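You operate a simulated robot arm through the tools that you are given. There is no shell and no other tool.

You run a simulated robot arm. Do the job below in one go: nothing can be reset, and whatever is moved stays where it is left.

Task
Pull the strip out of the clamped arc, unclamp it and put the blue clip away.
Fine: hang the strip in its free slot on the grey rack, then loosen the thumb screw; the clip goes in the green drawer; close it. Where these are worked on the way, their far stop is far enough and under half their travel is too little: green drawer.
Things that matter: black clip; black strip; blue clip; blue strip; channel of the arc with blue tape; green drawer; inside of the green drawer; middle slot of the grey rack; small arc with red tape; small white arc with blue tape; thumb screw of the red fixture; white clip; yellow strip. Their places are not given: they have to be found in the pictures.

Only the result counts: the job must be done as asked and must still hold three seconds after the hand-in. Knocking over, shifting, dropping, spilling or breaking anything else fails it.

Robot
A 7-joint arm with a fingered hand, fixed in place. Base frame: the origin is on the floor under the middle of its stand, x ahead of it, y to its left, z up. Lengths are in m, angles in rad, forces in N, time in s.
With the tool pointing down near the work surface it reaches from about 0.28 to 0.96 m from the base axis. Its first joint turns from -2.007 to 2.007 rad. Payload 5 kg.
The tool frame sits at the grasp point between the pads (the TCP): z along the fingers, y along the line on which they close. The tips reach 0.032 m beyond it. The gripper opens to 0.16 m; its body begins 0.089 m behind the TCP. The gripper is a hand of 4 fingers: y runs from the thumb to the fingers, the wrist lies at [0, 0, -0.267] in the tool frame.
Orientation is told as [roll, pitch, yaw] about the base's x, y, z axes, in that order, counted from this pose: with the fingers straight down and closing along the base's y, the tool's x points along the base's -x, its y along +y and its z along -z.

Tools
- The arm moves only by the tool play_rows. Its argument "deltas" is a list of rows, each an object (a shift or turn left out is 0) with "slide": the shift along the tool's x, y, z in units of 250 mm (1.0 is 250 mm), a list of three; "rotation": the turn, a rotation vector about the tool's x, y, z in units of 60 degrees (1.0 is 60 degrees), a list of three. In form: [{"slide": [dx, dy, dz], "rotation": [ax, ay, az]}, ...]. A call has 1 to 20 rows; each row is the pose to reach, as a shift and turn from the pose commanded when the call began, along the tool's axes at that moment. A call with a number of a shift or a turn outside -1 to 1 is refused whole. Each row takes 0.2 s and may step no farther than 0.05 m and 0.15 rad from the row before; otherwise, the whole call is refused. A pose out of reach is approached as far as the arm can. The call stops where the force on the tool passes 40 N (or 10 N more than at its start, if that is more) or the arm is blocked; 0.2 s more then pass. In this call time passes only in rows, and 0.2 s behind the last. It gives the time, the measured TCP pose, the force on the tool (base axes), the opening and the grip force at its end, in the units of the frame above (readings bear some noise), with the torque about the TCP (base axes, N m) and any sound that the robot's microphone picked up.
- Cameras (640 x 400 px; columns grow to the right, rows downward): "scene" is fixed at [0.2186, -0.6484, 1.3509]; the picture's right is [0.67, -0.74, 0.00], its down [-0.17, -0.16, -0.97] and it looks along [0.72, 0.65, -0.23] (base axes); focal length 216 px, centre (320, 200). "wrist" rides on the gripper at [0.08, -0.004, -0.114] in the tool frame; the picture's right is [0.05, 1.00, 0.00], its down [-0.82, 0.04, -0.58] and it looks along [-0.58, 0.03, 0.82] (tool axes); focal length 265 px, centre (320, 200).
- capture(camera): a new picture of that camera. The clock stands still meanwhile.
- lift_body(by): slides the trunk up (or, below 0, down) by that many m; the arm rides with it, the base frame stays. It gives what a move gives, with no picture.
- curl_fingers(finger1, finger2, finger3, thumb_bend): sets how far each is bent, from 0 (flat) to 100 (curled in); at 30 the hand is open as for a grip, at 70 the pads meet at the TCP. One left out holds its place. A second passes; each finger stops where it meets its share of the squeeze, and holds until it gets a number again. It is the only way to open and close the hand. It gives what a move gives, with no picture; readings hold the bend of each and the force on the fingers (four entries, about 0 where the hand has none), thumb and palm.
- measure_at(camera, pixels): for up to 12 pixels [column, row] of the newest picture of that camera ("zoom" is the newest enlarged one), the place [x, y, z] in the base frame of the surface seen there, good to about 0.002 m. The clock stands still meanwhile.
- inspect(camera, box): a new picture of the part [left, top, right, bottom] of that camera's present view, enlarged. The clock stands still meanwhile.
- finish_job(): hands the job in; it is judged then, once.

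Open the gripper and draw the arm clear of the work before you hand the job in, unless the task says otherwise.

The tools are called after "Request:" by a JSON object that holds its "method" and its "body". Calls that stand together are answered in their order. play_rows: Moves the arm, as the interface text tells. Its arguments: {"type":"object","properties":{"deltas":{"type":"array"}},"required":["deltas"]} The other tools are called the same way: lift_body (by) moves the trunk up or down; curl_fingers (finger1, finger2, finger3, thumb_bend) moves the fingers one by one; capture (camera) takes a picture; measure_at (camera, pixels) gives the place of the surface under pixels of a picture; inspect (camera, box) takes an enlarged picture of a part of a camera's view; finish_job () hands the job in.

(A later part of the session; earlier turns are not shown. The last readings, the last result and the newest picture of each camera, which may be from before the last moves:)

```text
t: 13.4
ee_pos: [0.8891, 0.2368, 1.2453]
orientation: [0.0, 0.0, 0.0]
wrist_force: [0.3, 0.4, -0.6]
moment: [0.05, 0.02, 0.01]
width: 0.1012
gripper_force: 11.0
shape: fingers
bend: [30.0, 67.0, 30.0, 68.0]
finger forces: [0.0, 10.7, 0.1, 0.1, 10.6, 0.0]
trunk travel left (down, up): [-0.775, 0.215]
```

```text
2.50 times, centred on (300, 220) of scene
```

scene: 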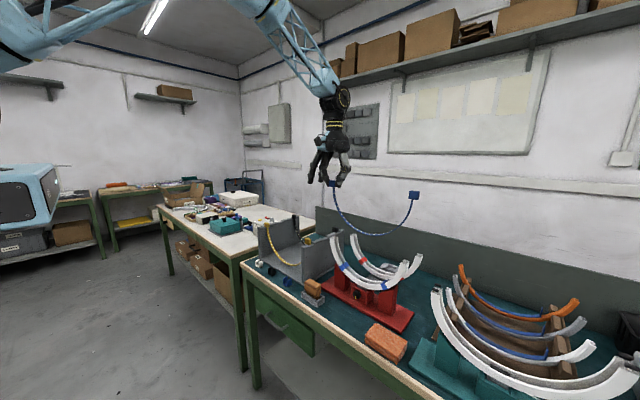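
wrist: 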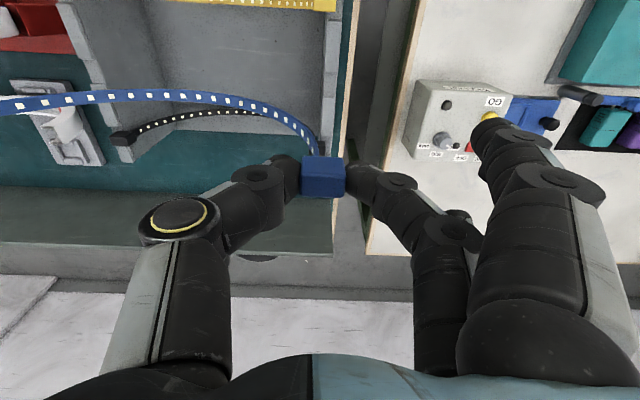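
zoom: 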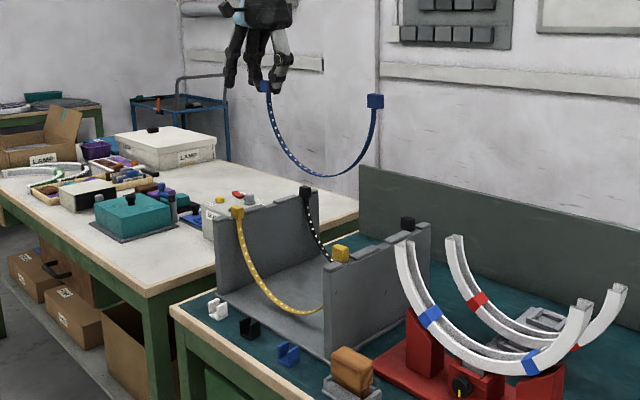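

Now above the rack. I measure the far (right) tab and near tab positions precisely before lowering.

Request:
{"method": "inspect", "body": {"camera": "scene", "box": [306, 168, 338, 192]}}

Request:
{"method": "measure_at", "body": {"camera": "wrist", "pixels": [[323, 188], [310, 190], [335, 190], [323, 165], [323, 195], [343, 175], [303, 175]]}}

```text
16.00 times, centred on (322, 180) of scene
```

zoom: 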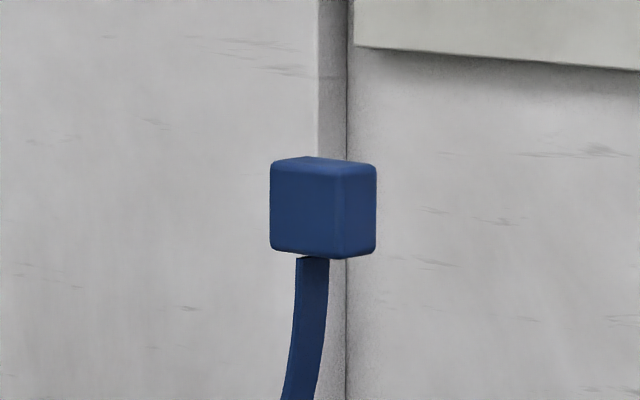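

```text
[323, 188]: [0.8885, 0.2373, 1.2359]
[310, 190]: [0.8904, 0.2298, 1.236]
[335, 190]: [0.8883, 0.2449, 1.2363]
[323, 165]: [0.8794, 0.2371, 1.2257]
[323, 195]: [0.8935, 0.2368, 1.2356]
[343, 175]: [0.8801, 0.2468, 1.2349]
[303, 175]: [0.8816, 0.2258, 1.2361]
```

Request:
{"method": "measure_at", "body": {"camera": "zoom", "pixels": [[275, 200], [305, 200], [335, 200], [350, 200], [372, 200], [320, 161], [320, 250], [312, 262], [312, 300]]}}

```text
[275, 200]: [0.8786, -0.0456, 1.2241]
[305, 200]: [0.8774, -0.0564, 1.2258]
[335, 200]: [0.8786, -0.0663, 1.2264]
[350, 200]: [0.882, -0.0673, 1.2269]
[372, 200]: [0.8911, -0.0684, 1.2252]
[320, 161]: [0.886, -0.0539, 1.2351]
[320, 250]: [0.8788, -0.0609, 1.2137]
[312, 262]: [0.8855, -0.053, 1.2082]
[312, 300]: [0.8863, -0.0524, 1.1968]
```

Far tab spans y -0.0685..-0.044 and near tab 0.2245..0.2485, x centre 0.887: both overlap the wall tops by ~7 mm, well inside the slots. I lower 0.222 m first.

Request:
{"method": "play_rows", "body": {"deltas": [{"slide": [0, 0, 0.06]}, {"slide": [0, 0, 0.15]}, {"slide": [0, 0, 0.25]}, {"slide": [0, 0, 0.35]}, {"slide": [0, 0, 0.45]}, {"slide": [0, 0, 0.55]}, {"slide": [0, 0, 0.65]}, {"slide": [0, 0, 0.75]}, {"slide": [0, 0, 0.83]}, {"slide": [0, 0, 0.888]}]}}

Request:
{"method": "inspect", "body": {"camera": "scene", "box": [255, 190, 345, 260]}}

Request:
{"method": "capture", "body": {"camera": "wrist"}}

```text
t: 15.6
ee_pos: [0.8902, 0.2355, 1.023]
orientation: [0.0, 0.002, 0.001]
wrist_force: [0.4, 0.5, -0.5]
moment: [0.03, 0.03, 0.0]
width: 0.1011
gripper_force: 10.5
shape: fingers
bend: [30.0, 67.0, 30.0, 68.0]
finger forces: [0.1, 10.6, 0.1, 0.0, 10.6, 0.1]
trunk travel left (down, up): [-0.775, 0.215]
```

```text
5.71 times, centred on (300, 225) of scene
```

zoom: 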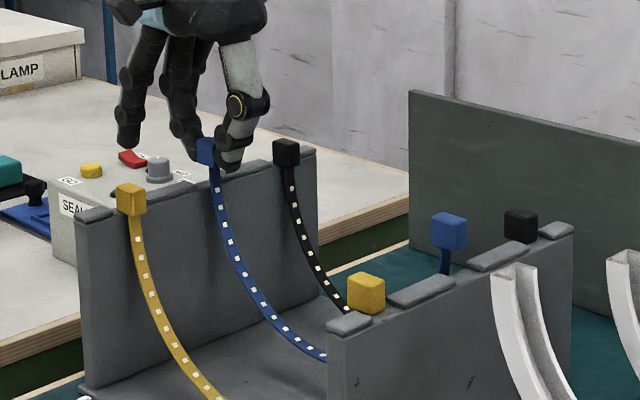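

```text
taken
```

wrist: 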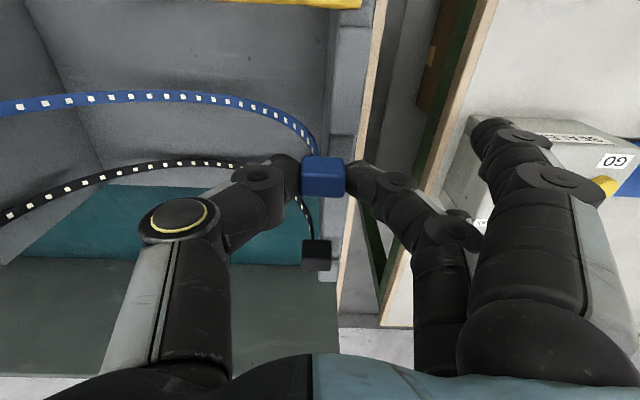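

The near tab hovers over the left slot, the far tab over the right slot. I check the far tab against the gap once more before the last 23 mm.

Request:
{"method": "inspect", "body": {"camera": "scene", "box": [315, 222, 345, 242]}}

Request:
{"method": "measure_at", "body": {"camera": "zoom", "pixels": [[225, 140], [160, 130], [190, 140], [200, 100], [235, 190], [290, 170], [180, 200]]}}

Request:
{"method": "inspect", "body": {"camera": "wrist", "box": [270, 100, 390, 220]}}

```text
16.00 times, centred on (330, 232) of scene
```

zoom: 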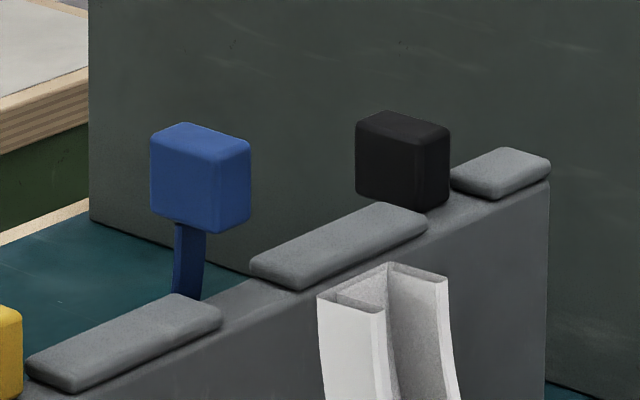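

```text
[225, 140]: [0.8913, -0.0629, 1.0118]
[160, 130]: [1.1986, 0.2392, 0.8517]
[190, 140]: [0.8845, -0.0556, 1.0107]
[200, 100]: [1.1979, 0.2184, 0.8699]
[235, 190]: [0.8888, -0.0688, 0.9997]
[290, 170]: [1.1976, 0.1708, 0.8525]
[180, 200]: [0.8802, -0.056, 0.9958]
```

```text
3.33 times, centred on (330, 160) of wrist
```

zoom: 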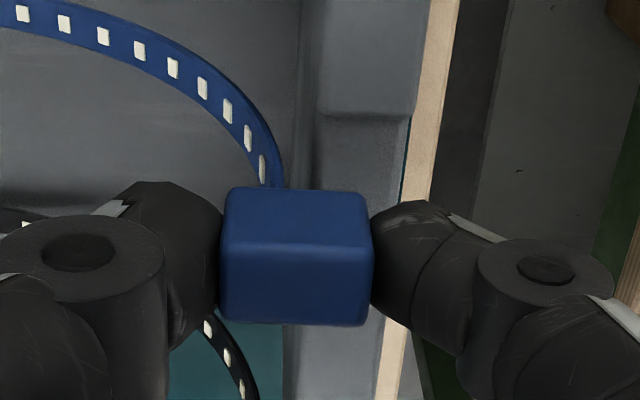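

Alignment is good (tab outer edge y≈-0.069 over wall edge -0.062). I lower the last ~22 mm gently.

Request:
{"method": "play_rows", "body": {"deltas": [{"slide": [0, 0, 0.03]}, {"slide": [0, 0, 0.055]}, {"slide": [0, 0, 0.075]}, {"slide": [0, 0, 0.084]}, {"slide": [0, 0, 0.088]}]}}

Request:
{"method": "inspect", "body": {"camera": "scene", "box": [315, 222, 345, 242]}}

Request:
{"method": "inspect", "body": {"camera": "scene", "box": [270, 205, 310, 235]}}

```text
t: 16.8
ee_pos: [0.8894, 0.2358, 1.0023]
orientation: [-0.001, 0.001, 0.001]
wrist_force: [0.7, -0.8, -0.7]
moment: [0.03, -0.05, 0.01]
width: 0.1011
gripper_force: 10.4
shape: fingers
bend: [30.0, 67.0, 30.0, 68.0]
finger forces: [0.1, 10.5, 0.0, 0.0, 10.6, 0.1]
trunk travel left (down, up): [-0.775, 0.215]
```

```text
16.00 times, centred on (330, 232) of scene
```

zoom: 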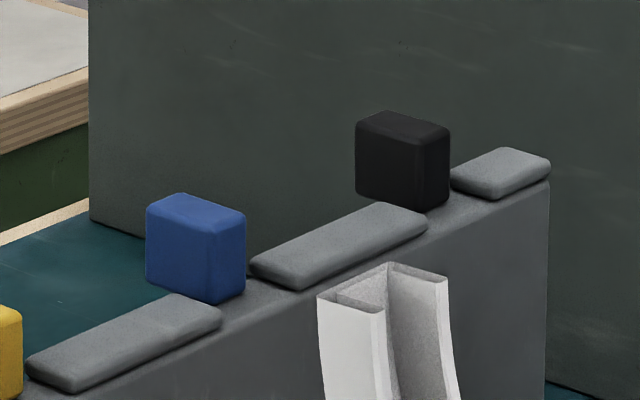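

```text
13.33 times, centred on (290, 220) of scene
```

zoom: 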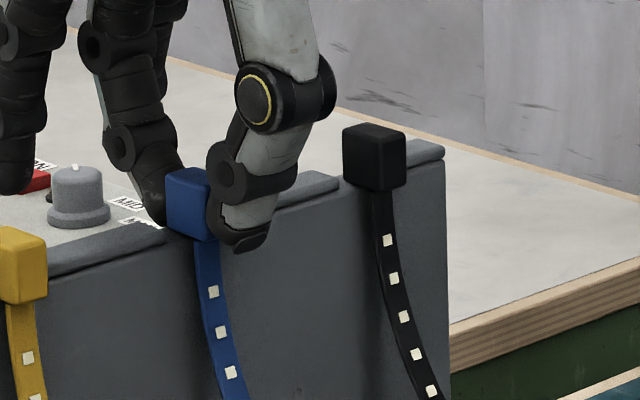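

Both tabs are nearly seated. I measure their tops to see how far they still are above the seated height (~0.9905).

Request:
{"method": "measure_at", "body": {"camera": "zoom", "pixels": [[190, 172], [198, 172], [185, 178], [375, 128], [25, 235]]}}

Request:
{"method": "inspect", "body": {"camera": "scene", "box": [315, 222, 345, 242]}}

Request:
{"method": "measure_at", "body": {"camera": "zoom", "pixels": [[190, 205], [210, 212], [180, 198], [400, 122], [175, 245], [232, 260]]}}

```text
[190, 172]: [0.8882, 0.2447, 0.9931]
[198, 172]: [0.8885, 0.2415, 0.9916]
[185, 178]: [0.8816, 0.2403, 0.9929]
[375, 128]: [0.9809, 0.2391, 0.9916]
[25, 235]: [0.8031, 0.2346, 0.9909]
```

```text
16.00 times, centred on (330, 232) of scene
```

zoom: 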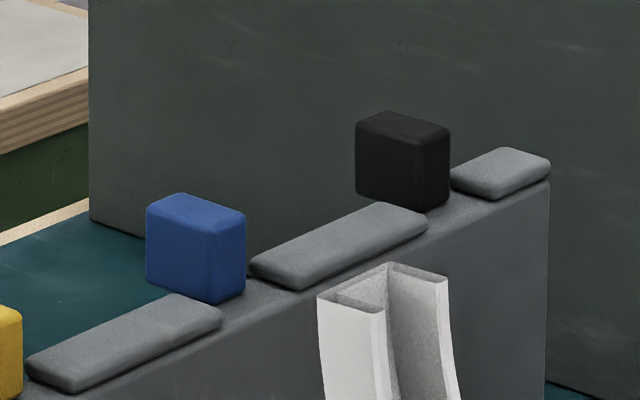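

```text
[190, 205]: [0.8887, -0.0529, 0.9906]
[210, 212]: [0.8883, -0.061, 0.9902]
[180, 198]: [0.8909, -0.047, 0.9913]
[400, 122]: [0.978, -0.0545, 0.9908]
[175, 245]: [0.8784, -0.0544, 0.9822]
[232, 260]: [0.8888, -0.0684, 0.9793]
```

Far tab is seated (0.9905), near tab about 1–2 mm above. I lower 2 mm more.

Request:
{"method": "play_rows", "body": {"deltas": [{"slide": [0, 0, 0.004]}, {"slide": [0, 0, 0.008]}]}}

Request:
{"method": "inspect", "body": {"camera": "scene", "box": [270, 205, 310, 235]}}

Request:
{"method": "measure_at", "body": {"camera": "zoom", "pixels": [[190, 172], [198, 173], [185, 178], [375, 128]]}}

```text
t: 17.4
ee_pos: [0.8901, 0.2355, 1.0009]
orientation: [-0.002, -0.001, -0.002]
wrist_force: [0.4, 0.8, 7.7]
moment: [0.18, -0.04, 0.01]
width: 0.1012
gripper_force: 16.1
shape: fingers
bend: [30.0, 69.0, 30.0, 68.0]
finger forces: [0.1, 19.8, 0.0, 0.1, 11.5, 0.1]
trunk travel left (down, up): [-0.775, 0.215]
```

```text
13.33 times, centred on (290, 220) of scene
```

zoom: 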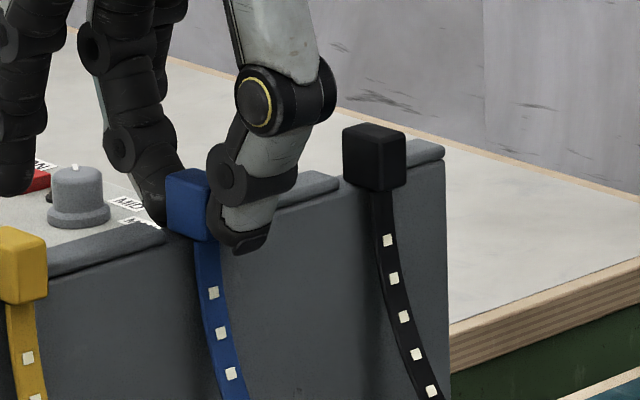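

```text
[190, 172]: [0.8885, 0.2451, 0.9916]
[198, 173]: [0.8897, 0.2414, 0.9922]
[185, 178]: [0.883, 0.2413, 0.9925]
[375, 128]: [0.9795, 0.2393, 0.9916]
```

There is light contact (7.7 N up). I ease up 1 mm to unload the wall, then open the pinch a little on both sides.

Request:
{"method": "play_rows", "body": {"deltas": [{"slide": [0, 0, -0.003]}]}}

Request:
{"method": "curl_fingers", "body": {"finger2": 60, "thumb_bend": 60}}

Request:
{"method": "inspect", "body": {"camera": "scene", "box": [255, 190, 345, 260]}}

Request:
{"method": "inspect", "body": {"camera": "wrist", "box": [270, 100, 390, 220]}}

```text
t: 17.8
ee_pos: [0.89, 0.2348, 1.0007]
orientation: [-0.001, -0.002, 0.0]
wrist_force: [2.2, 2.5, 8.5]
moment: [0.23, -0.07, -0.02]
width: 0.1007
gripper_force: 15.4
shape: fingers
bend: [30.0, 69.0, 30.0, 68.0]
finger forces: [0.0, 19.7, 0.0, 0.0, 10.9, 0.0]
trunk travel left (down, up): [-0.775, 0.215]
```

```text
t: 18.8
ee_pos: [0.8908, 0.2351, 1.0017]
orientation: [0.0, -0.002, -0.001]
wrist_force: [3.8, -0.4, 18.1]
moment: [0.43, -0.14, -0.1]
width: 0.1107
gripper_force: 9.6
shape: fingers
bend: [30.0, 66.0, 30.0, 60.0]
finger forces: [0.1, 18.3, 0.0, 0.0, 0.1, 0.0]
trunk travel left (down, up): [-0.775, 0.215]
```

```text
5.71 times, centred on (300, 225) of scene
```

zoom: 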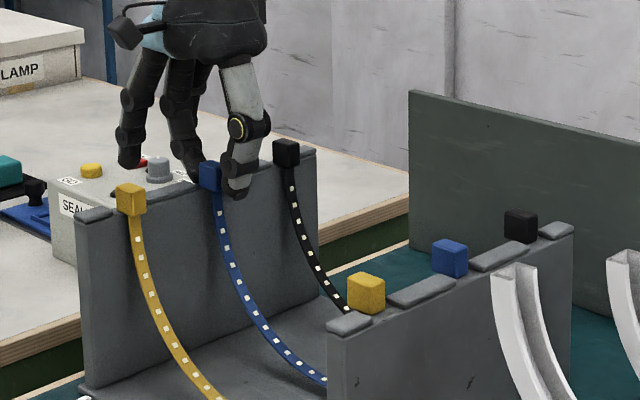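

```text
3.33 times, centred on (330, 160) of wrist
```

zoom: 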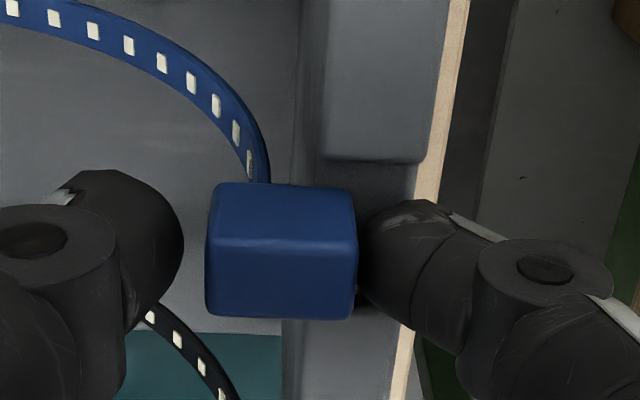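

Finger 2's tip is pressing on the wall top (18 N), the tab itself is seated. I rise 6 mm so the finger can swing open away from the tab.

Request:
{"method": "play_rows", "body": {"deltas": [{"slide": [0, 0, -0.008]}, {"slide": [0, 0, -0.016]}, {"slide": [0, 0, -0.024]}]}}

Request:
{"method": "inspect", "body": {"camera": "wrist", "box": [270, 100, 390, 220]}}

Request:
{"method": "inspect", "body": {"camera": "scene", "box": [255, 190, 345, 260]}}

```text
t: 19.6
ee_pos: [0.8898, 0.2366, 1.0059]
orientation: [-0.001, 0.001, 0.0]
wrist_force: [0.2, -0.5, -1.2]
moment: [0.0, -0.01, 0.03]
width: 0.1107
gripper_force: 0.0
shape: fingers
bend: [30.0, 60.0, 30.0, 60.0]
finger forces: [0.1, 0.0, 0.1, 0.1, 0.1, 0.0]
trunk travel left (down, up): [-0.775, 0.215]
```

```text
3.33 times, centred on (330, 160) of wrist
```

zoom: 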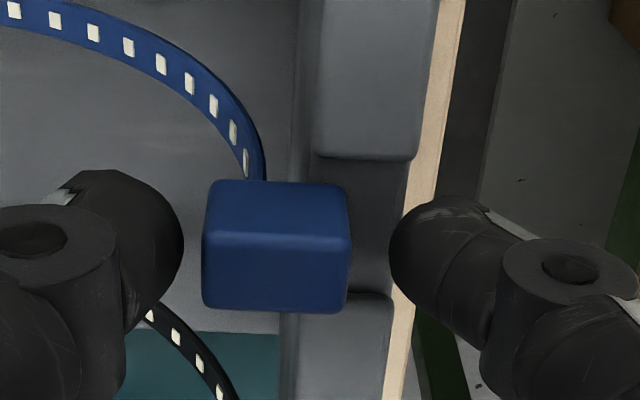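

```text
5.71 times, centred on (300, 225) of scene
```

zoom: 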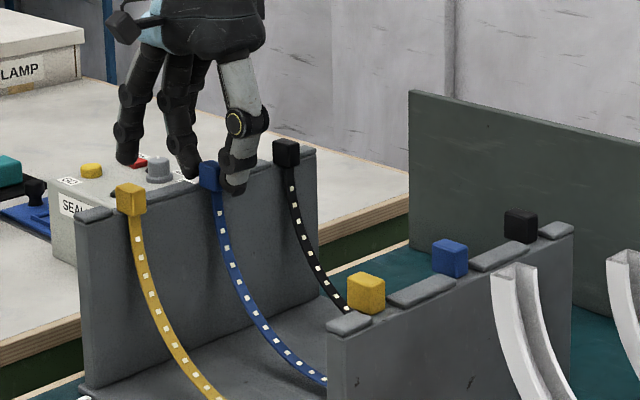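

The tab is free, seated, with clear gaps on both sides. I open the pinch wider, then rise straight up.

Request:
{"method": "curl_fingers", "body": {"finger2": 50, "thumb_bend": 50}}

Request:
{"method": "play_rows", "body": {"deltas": [{"slide": [0, 0, -0.08]}, {"slide": [0, 0, -0.2]}, {"slide": [0, 0, -0.35]}, {"slide": [0, 0, -0.5]}, {"slide": [0, 0, -0.65]}, {"slide": [0, 0, -0.8]}]}}

Request:
{"method": "capture", "body": {"camera": "wrist"}}

Request:
{"method": "inspect", "body": {"camera": "scene", "box": [255, 190, 345, 260]}}

```text
t: 20.6
ee_pos: [0.8899, 0.2364, 1.0075]
orientation: [0.0, 0.0, -0.001]
wrist_force: [0.5, 0.4, 0.6]
moment: [0.02, 0.04, -0.05]
width: 0.1304
gripper_force: 0.1
shape: fingers
bend: [30.0, 50.0, 30.0, 50.0]
finger forces: [0.1, 0.1, 0.0, 0.0, 0.0, 0.0]
trunk travel left (down, up): [-0.775, 0.215]
```

```text
t: 22.0
ee_pos: [0.8894, 0.2366, 1.2084]
orientation: [-0.002, 0.0, -0.001]
wrist_force: [0.4, 0.0, -0.1]
moment: [0.03, 0.0, 0.01]
width: 0.1305
gripper_force: 0.0
shape: fingers
bend: [30.0, 50.0, 30.0, 50.0]
finger forces: [0.0, 0.0, 0.0, 0.0, 0.1, 0.0]
trunk travel left (down, up): [-0.775, 0.215]
```

```text
taken
```

wrist: 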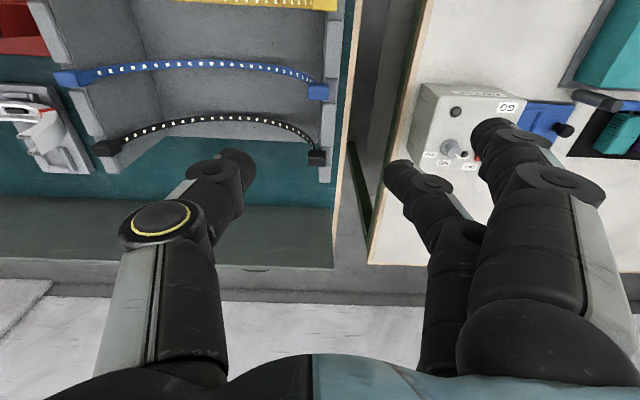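

```text
5.71 times, centred on (300, 225) of scene
```

zoom: 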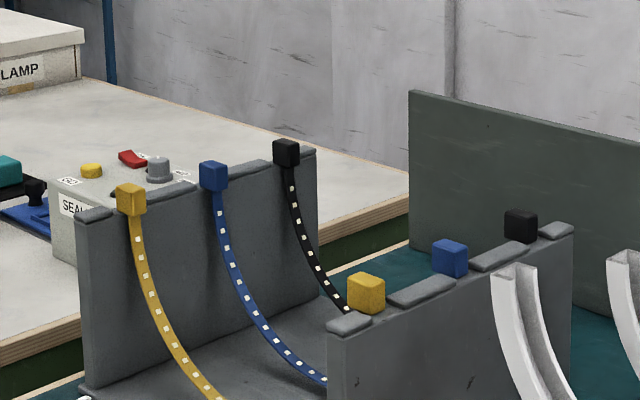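

The blue strip hangs in the middle slot like its neighbours. Next the thumb screw: I zoom on it from the scene camera.

Request:
{"method": "inspect", "body": {"camera": "scene", "box": [340, 275, 410, 320]}}

Request:
{"method": "inspect", "body": {"camera": "scene", "box": [360, 285, 386, 302]}}

```text
8.89 times, centred on (375, 298) of scene
```

zoom: 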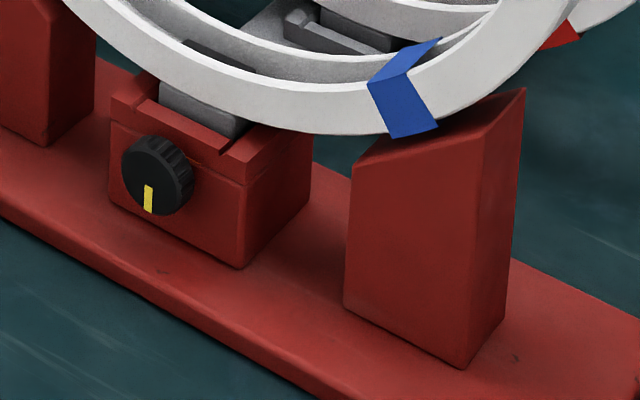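

```text
16.00 times, centred on (373, 294) of scene
```

zoom: 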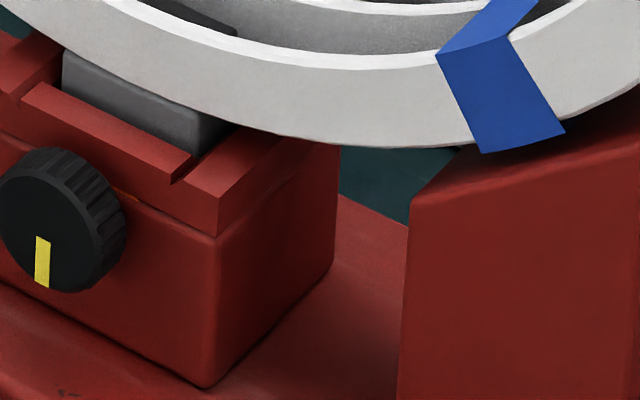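

The screw is a fluted knob facing the robot (-x) with a yellow mark pointing down. I measure its face, rim and the block around it.

Request:
{"method": "inspect", "body": {"camera": "scene", "box": [345, 280, 385, 308]}}

```text
14.29 times, centred on (365, 294) of scene
```

zoom: 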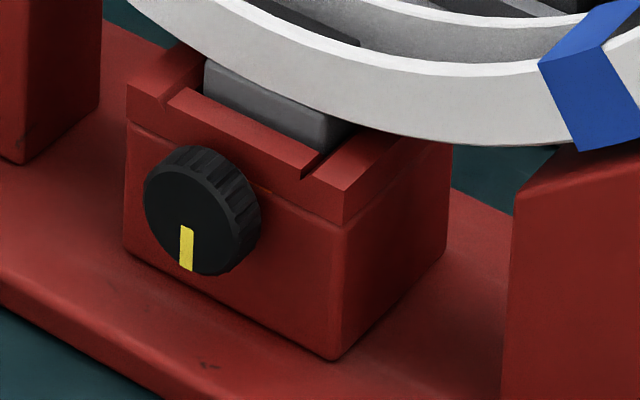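

Request:
{"method": "measure_at", "body": {"camera": "zoom", "pixels": [[190, 213], [186, 245], [152, 210], [228, 230], [195, 165], [205, 270], [240, 200], [252, 210], [280, 240], [300, 300], [335, 345], [190, 90]]}}

Request:
{"method": "measure_at", "body": {"camera": "scene", "pixels": [[320, 287], [312, 296], [385, 345], [340, 300], [350, 320], [330, 310]]}}

```text
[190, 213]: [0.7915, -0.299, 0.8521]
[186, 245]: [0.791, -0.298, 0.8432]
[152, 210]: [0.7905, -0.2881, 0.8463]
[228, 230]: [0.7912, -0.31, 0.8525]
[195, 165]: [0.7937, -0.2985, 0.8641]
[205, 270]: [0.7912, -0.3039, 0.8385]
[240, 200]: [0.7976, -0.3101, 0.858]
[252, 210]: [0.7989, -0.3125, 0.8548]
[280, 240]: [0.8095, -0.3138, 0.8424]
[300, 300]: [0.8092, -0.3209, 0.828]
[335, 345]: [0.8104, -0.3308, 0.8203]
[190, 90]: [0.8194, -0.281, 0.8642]
```

```text
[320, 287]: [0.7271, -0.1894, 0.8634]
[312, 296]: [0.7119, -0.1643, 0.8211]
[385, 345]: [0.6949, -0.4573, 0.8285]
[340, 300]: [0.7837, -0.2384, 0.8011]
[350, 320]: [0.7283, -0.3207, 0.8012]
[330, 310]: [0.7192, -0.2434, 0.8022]
```

Knob: front face x≈0.791, centre (y -0.3005, z 0.851), radius ≈0.0135, depth ≈18 mm. I first test in free air how the hand looks with fingers 1 and 3 curled away, since only finger 2 and thumb will pinch the knob.

Request:
{"method": "curl_fingers", "body": {"finger1": 100, "finger2": 55, "finger3": 100, "thumb_bend": 55}}

Request:
{"method": "capture", "body": {"camera": "wrist"}}

Request:
{"method": "inspect", "body": {"camera": "scene", "box": [260, 120, 360, 220]}}

```text
t: 23.0
ee_pos: [0.8917, 0.2364, 1.2071]
orientation: [0.0, -0.001, -0.001]
wrist_force: [0.8, 0.7, 0.0]
moment: [-0.02, -0.02, -0.03]
width: 0.0584
gripper_force: 0.2
shape: fingers
bend: [100.0, 55.0, 100.0, 55.0]
finger forces: [0.0, 0.0, 0.0, 0.1, 0.0, 0.0]
trunk travel left (down, up): [-0.775, 0.215]
```

```text
taken
```

wrist: 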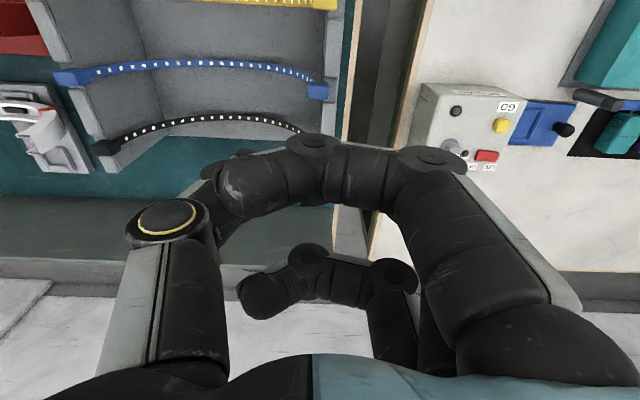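

```text
4.00 times, centred on (310, 170) of scene
```

zoom: 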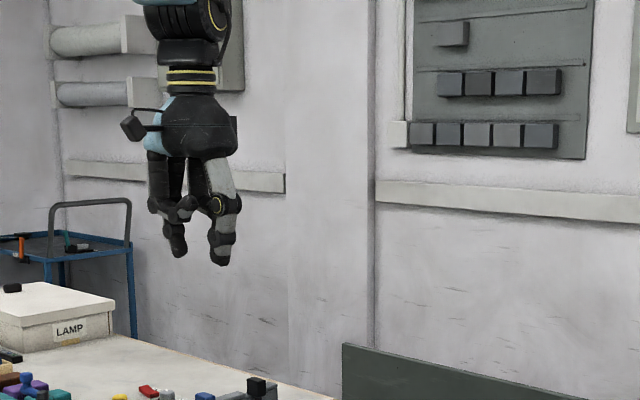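

With fingers 1 and 3 at 100 they fold up behind the pinch point and stay clear of the work. I travel back at the same height toward the fixture, then pitch the hand 30° forward in front of it.

Request:
{"method": "play_rows", "body": {"deltas": [{"slide": [0.04, -0.16, 0]}, {"slide": [0.08, -0.32, 0]}, {"slide": [0.12, -0.48, 0]}, {"slide": [0.16, -0.64, 0]}, {"slide": [0.2, -0.8, 0]}, {"slide": [0.24, -0.96, 0]}]}}

Request:
{"method": "play_rows", "body": {"deltas": [{"slide": [0.04, -0.16, 0]}, {"slide": [0.08, -0.32, 0]}, {"slide": [0.12, -0.48, 0]}, {"slide": [0.16, -0.64, 0]}, {"slide": [0.2, -0.8, 0]}, {"slide": [0.24, -0.96, 0]}]}}

Request:
{"method": "play_rows", "body": {"deltas": [{"slide": [0.07, -0.05, 0.08], "rotation": [0, -0.1, 0]}, {"slide": [0.14, -0.1, 0.16], "rotation": [0, -0.2, 0]}, {"slide": [0.2, -0.15, 0.24], "rotation": [0, -0.3, 0]}, {"slide": [0.26, -0.2, 0.32], "rotation": [0, -0.4, 0]}, {"slide": [0.28, -0.228, 0.4], "rotation": [0, -0.5, 0]}]}}

Request:
{"method": "capture", "body": {"camera": "wrist"}}

Request:
{"method": "capture", "body": {"camera": "scene"}}

```text
t: 24.4
ee_pos: [0.8269, -0.0056, 1.2098]
orientation: [0.003, 0.001, -0.001]
wrist_force: [0.0, -0.3, -0.9]
moment: [0.04, 0.01, -0.02]
width: 0.0588
gripper_force: 0.1
shape: fingers
bend: [100.0, 55.0, 100.0, 55.0]
finger forces: [0.0, 0.0, 0.1, 0.1, 0.0, 0.0]
trunk travel left (down, up): [-0.775, 0.215]
```

```text
t: 25.8
ee_pos: [0.7676, -0.2459, 1.2084]
orientation: [0.002, 0.0, 0.0]
wrist_force: [0.7, -0.9, 0.6]
moment: [0.06, 0.01, 0.0]
width: 0.0585
gripper_force: 0.1
shape: fingers
bend: [100.0, 55.0, 100.0, 55.0]
finger forces: [0.0, 0.0, 0.1, 0.0, 0.0, 0.0]
trunk travel left (down, up): [-0.775, 0.215]
```

```text
t: 27.0
ee_pos: [0.6999, -0.3026, 1.1062]
orientation: [0.001, -0.525, 0.0]
wrist_force: [0.5, -0.4, -0.5]
moment: [0.03, -0.03, 0.04]
width: 0.0587
gripper_force: 0.1
shape: fingers
bend: [100.0, 55.0, 100.0, 55.0]
finger forces: [0.0, 0.0, 0.1, 0.0, 0.0, 0.0]
trunk travel left (down, up): [-0.775, 0.215]
```

```text
taken
```

wrist: 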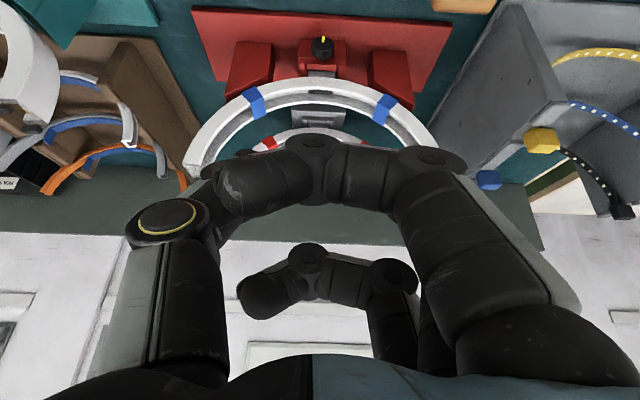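

```text
taken
```

scene: 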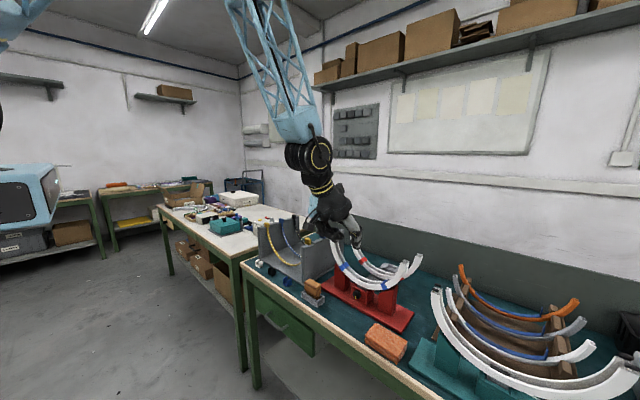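

The wrist view shows the knob at (322,45), posts at (250,65) and (393,72). I measure the fixture's surroundings before approaching.

Request:
{"method": "measure_at", "body": {"camera": "wrist", "pixels": [[322, 48], [322, 38], [320, 18], [250, 60], [390, 65], [200, 12], [445, 28], [312, 70], [340, 62], [300, 62], [460, 5], [235, 75]]}}

Request:
{"method": "measure_at", "body": {"camera": "scene", "pixels": [[313, 285], [308, 297], [320, 300], [313, 305], [322, 290], [290, 295], [370, 330], [375, 350], [350, 295], [330, 330]]}}

Request:
{"method": "inspect", "body": {"camera": "scene", "box": [300, 170, 400, 310]}}

```text
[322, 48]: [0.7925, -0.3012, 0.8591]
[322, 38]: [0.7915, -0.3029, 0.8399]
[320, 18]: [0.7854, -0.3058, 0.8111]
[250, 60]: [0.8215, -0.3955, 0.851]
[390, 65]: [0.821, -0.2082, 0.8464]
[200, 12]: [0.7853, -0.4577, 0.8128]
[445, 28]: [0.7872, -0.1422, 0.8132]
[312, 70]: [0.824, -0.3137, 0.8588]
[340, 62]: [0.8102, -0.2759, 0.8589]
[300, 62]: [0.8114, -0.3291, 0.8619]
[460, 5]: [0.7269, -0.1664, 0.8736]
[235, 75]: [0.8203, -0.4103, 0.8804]
```

```text
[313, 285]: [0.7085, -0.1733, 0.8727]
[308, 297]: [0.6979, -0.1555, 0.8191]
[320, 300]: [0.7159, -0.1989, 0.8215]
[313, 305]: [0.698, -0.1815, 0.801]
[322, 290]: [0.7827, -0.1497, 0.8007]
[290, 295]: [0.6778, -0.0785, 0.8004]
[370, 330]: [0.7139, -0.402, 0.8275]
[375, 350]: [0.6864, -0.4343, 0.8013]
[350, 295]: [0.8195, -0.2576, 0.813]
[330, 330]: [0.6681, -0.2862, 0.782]
```

```text
2.86 times, centred on (350, 240) of scene
```

zoom: 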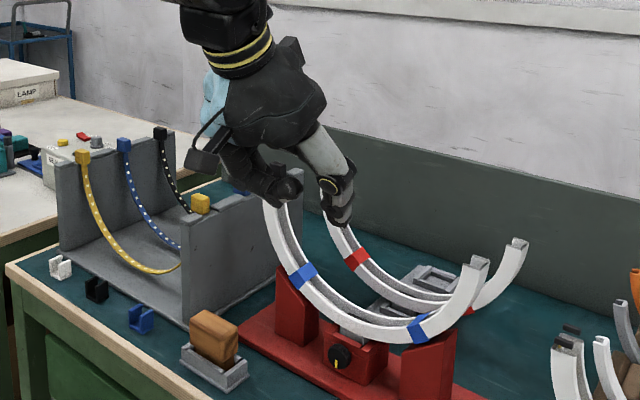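

Clear picture: base plate top z≈0.813, block face x≈0.810, posts behind x 0.82, wood block at y>-0.2. I plan to grip the knob with the hand leaned -35° about the screw axis and turn it counter-clockwise; first a standoff 0.1 m off the knob in that lean.

Request:
{"method": "play_rows", "body": {"deltas": [{"slide": [0.037, -0.041, 0.109], "rotation": [-0.084, 0, 0.0487]}, {"slide": [0.0745, -0.081, 0.217], "rotation": [-0.168, 0, 0.0973]}, {"slide": [0.112, -0.122, 0.326], "rotation": [-0.2525, 0, 0.146]}, {"slide": [0.149, -0.163, 0.434], "rotation": [-0.337, 0, 0.195]}, {"slide": [0.186, -0.203, 0.543], "rotation": [-0.421, 0, 0.243]}, {"slide": [0.2236, -0.244, 0.6516], "rotation": [-0.505, 0, 0.292]}]}}

Request:
{"method": "curl_fingers", "body": {"finger2": 58, "thumb_bend": 58}}

Request:
{"method": "capture", "body": {"camera": "wrist"}}

Request:
{"method": "inspect", "body": {"camera": "scene", "box": [300, 190, 420, 320]}}

```text
t: 28.4
ee_pos: [0.7323, -0.363, 0.9363]
orientation: [0.682, -0.424, -0.322]
wrist_force: [0.5, 0.0, 0.2]
moment: [-0.02, 0.01, 0.0]
width: 0.0586
gripper_force: 0.1
shape: fingers
bend: [100.0, 55.0, 100.0, 55.0]
finger forces: [0.0, 0.0, 0.0, 0.0, 0.0, 0.0]
trunk travel left (down, up): [-0.775, 0.215]
```

```text
t: 29.4
ee_pos: [0.7318, -0.362, 0.9372]
orientation: [0.681, -0.423, -0.322]
wrist_force: [-0.3, -0.2, -0.2]
moment: [-0.02, -0.01, 0.01]
width: 0.0575
gripper_force: 0.0
shape: fingers
bend: [100.0, 57.0, 100.0, 57.0]
finger forces: [0.0, 0.0, 0.0, 0.0, 0.0, 0.0]
trunk travel left (down, up): [-0.775, 0.215]
```

```text
taken
```

wrist: 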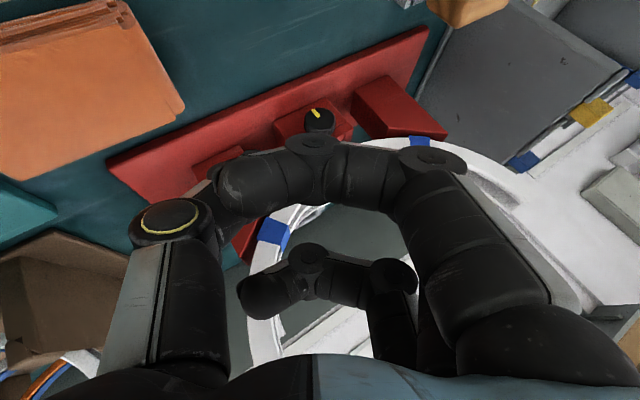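

```text
3.08 times, centred on (360, 255) of scene
```

zoom: 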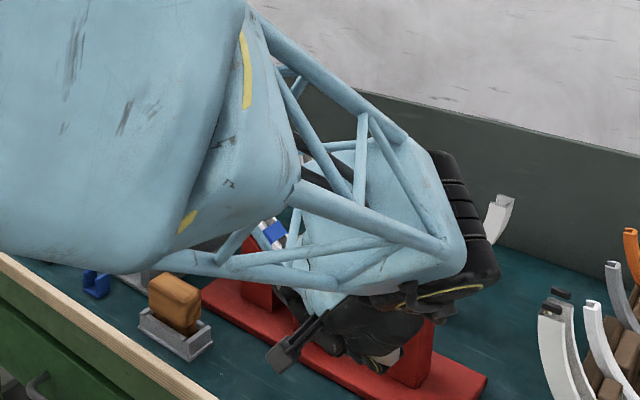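

The knob at (320,118) lies right on the tool axis as computed. I approach along the tool axis by 0.07 m.

Request:
{"method": "play_rows", "body": {"deltas": [{"slide": [0, 0, 0.08]}, {"slide": [0, 0, 0.16]}, {"slide": [0, 0, 0.23]}, {"slide": [0, 0, 0.28]}]}}

Request:
{"method": "capture", "body": {"camera": "wrist"}}

Request:
{"method": "inspect", "body": {"camera": "scene", "box": [330, 250, 410, 320]}}

```text
t: 30.4
ee_pos: [0.7683, -0.3275, 0.8874]
orientation: [0.682, -0.423, -0.321]
wrist_force: [0.2, -0.2, -0.2]
moment: [0.0, 0.04, -0.02]
width: 0.0575
gripper_force: 0.0
shape: fingers
bend: [100.0, 57.0, 100.0, 57.0]
finger forces: [0.1, 0.0, 0.1, 0.0, 0.1, 0.1]
trunk travel left (down, up): [-0.775, 0.215]
```

```text
taken
```

wrist: 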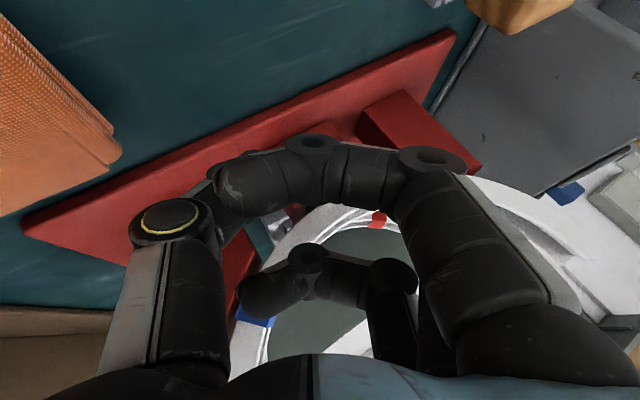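

```text
5.71 times, centred on (370, 285) of scene
```

zoom: 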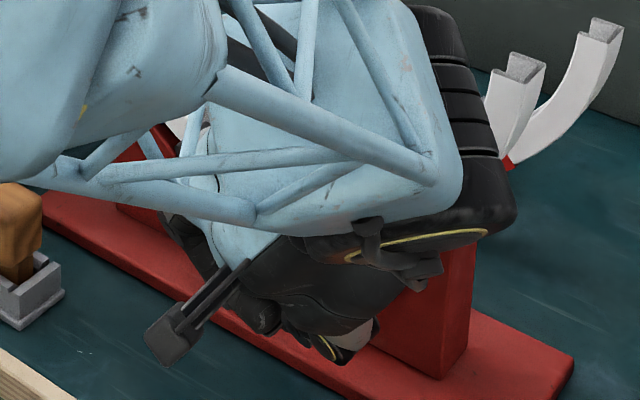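

My view is blocked by the near curled finger. Being clear of obstacles on the finger side here, I open finger 1 to 30 to see which one it is and regain the view.

Request:
{"method": "curl_fingers", "body": {"finger1": 45}}

Request:
{"method": "capture", "body": {"camera": "wrist"}}

```text
t: 31.4
ee_pos: [0.7669, -0.3281, 0.8879]
orientation: [0.681, -0.421, -0.321]
wrist_force: [-0.1, -0.1, 0.3]
moment: [0.02, -0.02, 0.02]
width: 0.0875
gripper_force: 0.1
shape: fingers
bend: [45.0, 57.0, 100.0, 57.0]
finger forces: [0.1, 0.0, 0.0, 0.0, 0.0, 0.0]
trunk travel left (down, up): [-0.775, 0.215]
```

```text
taken
```

wrist: 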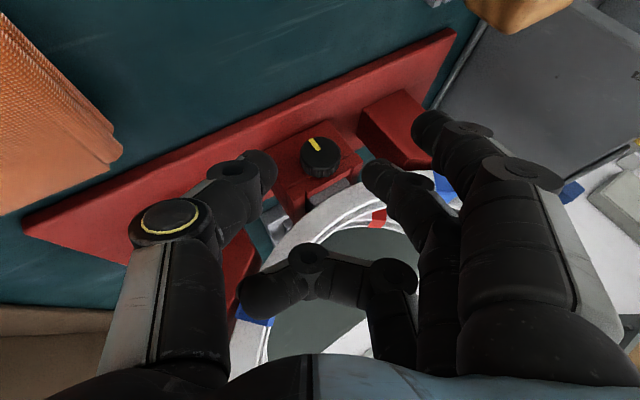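

Finger 1 is the near one; now the knob (320,155) is visible, centred between thumb tip (275,165) and finger 2 tip (363,175). I advance the last 28 mm slowly.

Request:
{"method": "play_rows", "body": {"deltas": [{"slide": [0, 0, 0.04]}, {"slide": [0, 0, 0.08]}, {"slide": [0, 0, 0.112]}]}}

Request:
{"method": "capture", "body": {"camera": "wrist"}}

Request:
{"method": "inspect", "body": {"camera": "wrist", "box": [240, 110, 400, 220]}}

```text
t: 32.2
ee_pos: [0.7811, -0.3134, 0.8683]
orientation: [0.68, -0.422, -0.322]
wrist_force: [0.6, -0.6, 2.0]
moment: [-0.02, -0.05, 0.01]
width: 0.0856
gripper_force: 1.3
shape: fingers
bend: [45.0, 57.0, 100.0, 57.0]
finger forces: [0.0, 0.0, 0.0, 0.1, 2.3, 0.0]
trunk travel left (down, up): [-0.775, 0.215]
```

```text
taken
```

wrist: 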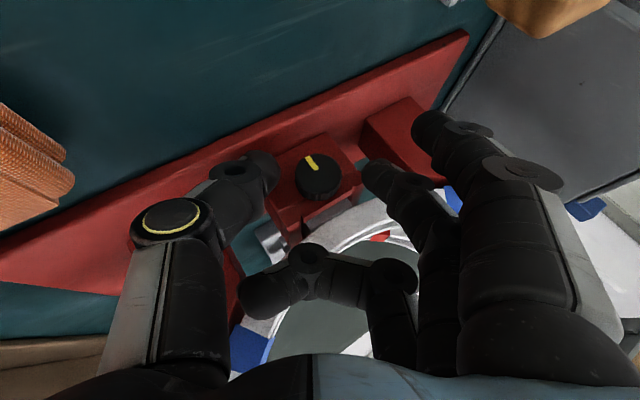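

```text
3.64 times, centred on (320, 165) of wrist
```

zoom: 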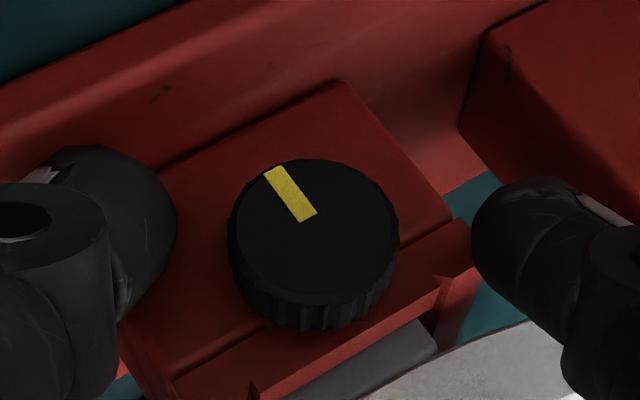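

The knob is centred to ~2 mm between thumb and finger 2, and the thumb only brushes something at 2 N. I close the pinch on the knob.

Request:
{"method": "curl_fingers", "body": {"finger2": 75, "thumb_bend": 75}}

Request:
{"method": "inspect", "body": {"camera": "wrist", "box": [240, 110, 400, 220]}}

```text
t: 33.2
ee_pos: [0.7806, -0.3127, 0.8673]
orientation: [0.682, -0.42, -0.321]
wrist_force: [2.0, -3.3, -12.7]
moment: [-0.18, 0.08, 0.0]
width: 0.073
gripper_force: 13.5
shape: fingers
bend: [45.0, 65.0, 100.0, 67.0]
finger forces: [0.0, 8.9, 0.1, 0.0, 18.5, 0.0]
trunk travel left (down, up): [-0.775, 0.215]
```

```text
3.64 times, centred on (320, 165) of wrist
```

zoom: 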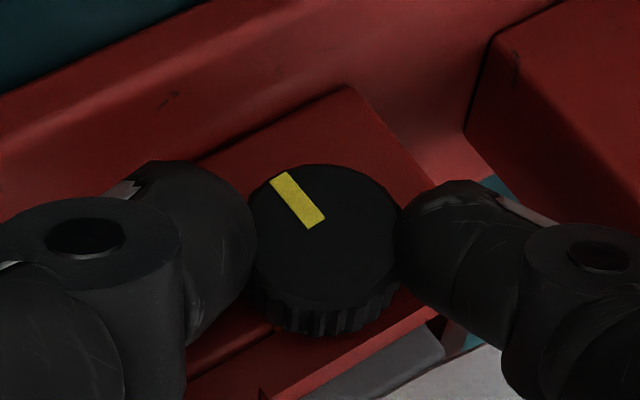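

The knob is gripped (8.9 N / 18.5 N). I shift 1.5 mm to balance the two sides, then turn 24° counter-clockwise about the screw axis and look.

Request:
{"method": "play_rows", "body": {"deltas": [{"slide": [0, -0.006, 0]}]}}

Request:
{"method": "play_rows", "body": {"deltas": [{"slide": [0.0004, 0.0114, 0.0007], "rotation": [0.1155, 0, -0.0667]}, {"slide": [0.0016, 0.0226, 0.00275], "rotation": [0.2309, 0, -0.1333]}, {"slide": [0.0035, 0.03335, 0.0061], "rotation": [0.3464, 0, -0.2]}]}}

Request:
{"method": "capture", "body": {"camera": "wrist"}}

Request:
{"method": "inspect", "body": {"camera": "wrist", "box": [240, 110, 400, 220]}}

```text
t: 33.6
ee_pos: [0.7806, -0.3141, 0.866]
orientation: [0.682, -0.421, -0.321]
wrist_force: [0.7, -0.5, -9.8]
moment: [-0.14, 0.08, 0.04]
width: 0.073
gripper_force: 13.4
shape: fingers
bend: [45.0, 65.0, 100.0, 68.0]
finger forces: [0.1, 10.9, 0.1, 0.1, 16.4, 0.1]
trunk travel left (down, up): [-0.775, 0.215]
```

```text
t: 34.4
ee_pos: [0.781, -0.3067, 0.8697]
orientation: [0.221, -0.514, -0.112]
wrist_force: [-0.5, -2.6, -7.3]
moment: [-0.04, 0.07, 0.05]
width: 0.0719
gripper_force: 13.6
shape: fingers
bend: [45.0, 65.0, 100.0, 68.0]
finger forces: [0.1, 12.0, 0.0, 0.0, 14.9, 0.0]
trunk travel left (down, up): [-0.775, 0.215]
```

```text
taken
```

wrist: 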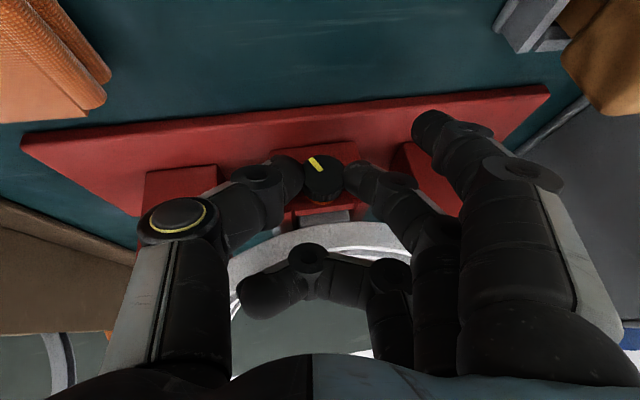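

```text
3.64 times, centred on (320, 165) of wrist
```

zoom: 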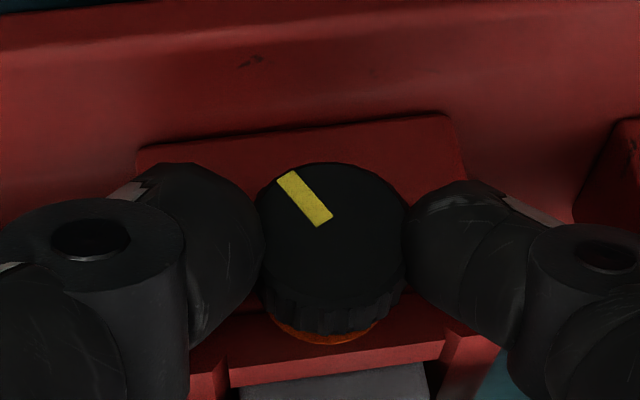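

The knob turns with the hand (mark fixed relative to the fingers), and an orange ring is appearing behind it: it is loosening. I curl finger 1 away and continue turning 40° more.

Request:
{"method": "curl_fingers", "body": {"finger1": 100}}

Request:
{"method": "play_rows", "body": {"deltas": [{"slide": [0.0004, 0.0114, 0.0007], "rotation": [0.1155, 0, -0.0667]}, {"slide": [0.0016, 0.0226, 0.00275], "rotation": [0.2309, 0, -0.1333]}, {"slide": [0.0035, 0.03335, 0.0061], "rotation": [0.3464, 0, -0.2]}, {"slide": [0.0062, 0.04345, 0.0108], "rotation": [0.4619, 0, -0.2667]}, {"slide": [0.0096, 0.0527, 0.0166], "rotation": [0.5773, 0, -0.3333]}]}}

Request:
{"method": "capture", "body": {"camera": "wrist"}}

Request:
{"method": "inspect", "body": {"camera": "scene", "box": [330, 250, 410, 320]}}

```text
t: 35.4
ee_pos: [0.7807, -0.3069, 0.8705]
orientation: [0.222, -0.513, -0.112]
wrist_force: [-2.3, -4.2, -6.7]
moment: [-0.1, 0.1, 0.04]
width: 0.0512
gripper_force: 13.8
shape: fingers
bend: [100.0, 65.0, 100.0, 68.0]
finger forces: [0.0, 11.8, 0.0, 0.0, 15.8, 0.1]
trunk travel left (down, up): [-0.775, 0.215]
```

```text
t: 36.8
ee_pos: [0.7332, -0.3926, 0.8708]
orientation: [-0.575, -0.454, 0.132]
wrist_force: [0.2, 0.0, 0.1]
moment: [0.03, 0.0, 0.0]
width: 0.0488
gripper_force: 0.1
shape: fingers
bend: [100.0, 69.0, 100.0, 75.0]
finger forces: [0.1, 0.1, 0.0, 0.1, 0.0, 0.1]
trunk travel left (down, up): [-0.775, 0.215]
stopped in row 5: the arm was blocked; the commanded pose is now the measured one
```

```text
taken
```

wrist: 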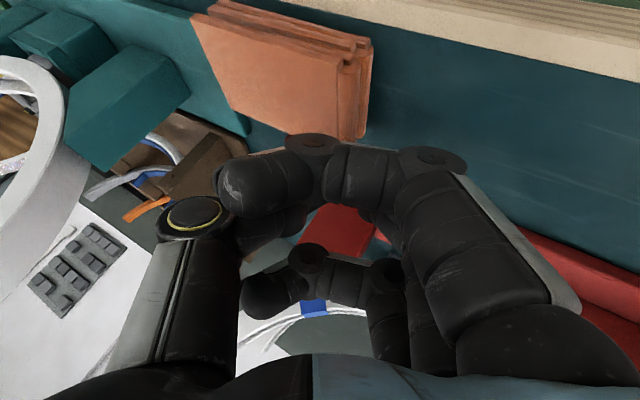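

```text
5.71 times, centred on (370, 285) of scene
```

zoom: 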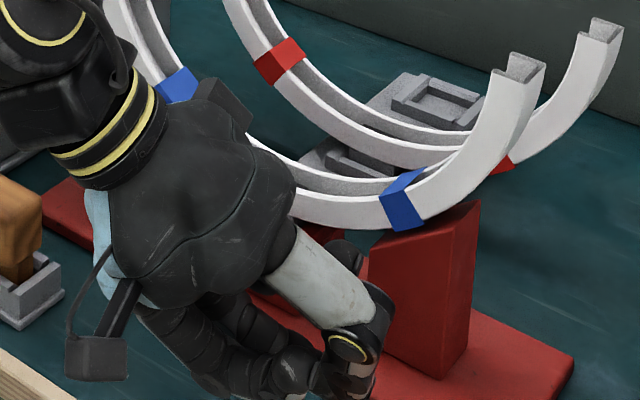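

The arm got blocked near the end and the hand ended off the knob at (0.733,-0.393,0.871), with no force now. I check in the pictures that nothing was disturbed.

Request:
{"method": "capture", "body": {"camera": "scene"}}

Request:
{"method": "inspect", "body": {"camera": "scene", "box": [280, 230, 440, 370]}}

```text
taken
```

scene: 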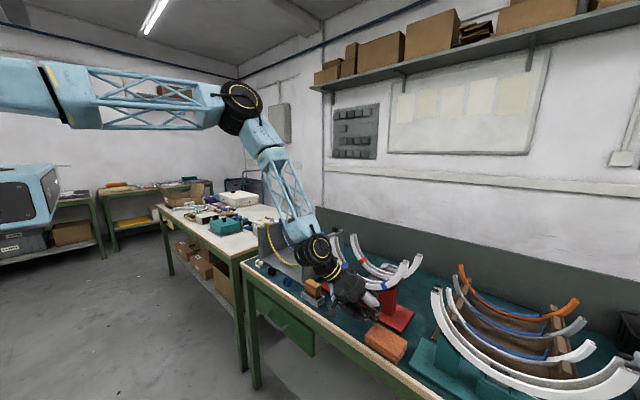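

```text
2.86 times, centred on (360, 300) of scene
```

zoom: 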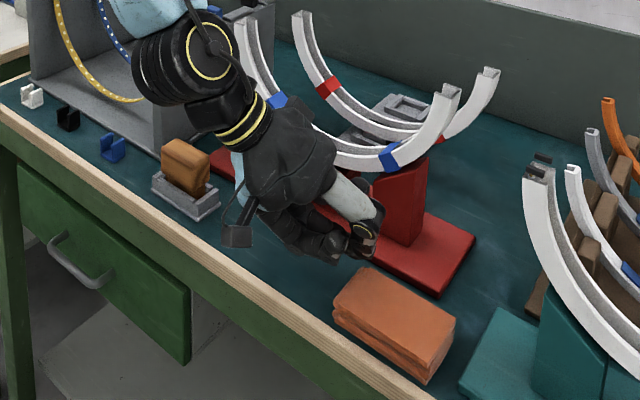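

The arm swapped its elbow configuration (joint limit), but arcs, block and brick look unmoved. I retreat upward and back from the fixture.

Request:
{"method": "play_rows", "body": {"deltas": [{"slide": [-0.031, -0.062, -0.101]}, {"slide": [-0.062, -0.124, -0.202]}, {"slide": [-0.094, -0.185, -0.303]}, {"slide": [-0.125, -0.247, -0.404]}, {"slide": [-0.156, -0.309, -0.505]}]}}

Request:
{"method": "capture", "body": {"camera": "wrist"}}

Request:
{"method": "inspect", "body": {"camera": "scene", "box": [280, 200, 440, 340]}}

```text
t: 38.0
ee_pos: [0.7043, -0.3888, 1.0218]
orientation: [-0.573, -0.454, 0.134]
wrist_force: [-0.2, 0.4, 0.9]
moment: [0.0, -0.03, 0.0]
width: 0.0487
gripper_force: 0.1
shape: fingers
bend: [100.0, 69.0, 100.0, 75.0]
finger forces: [0.0, 0.0, 0.0, 0.1, 0.1, 0.0]
trunk travel left (down, up): [-0.775, 0.215]
```

```text
taken
```

wrist: 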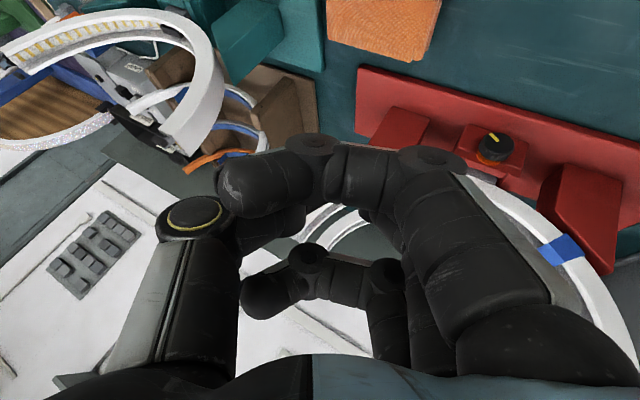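

```text
2.86 times, centred on (360, 270) of scene
```

zoom: 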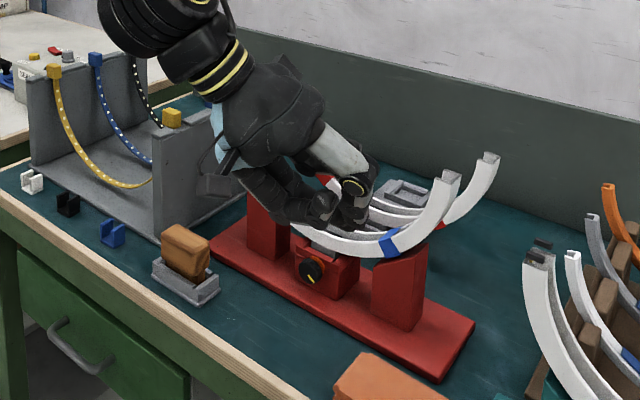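

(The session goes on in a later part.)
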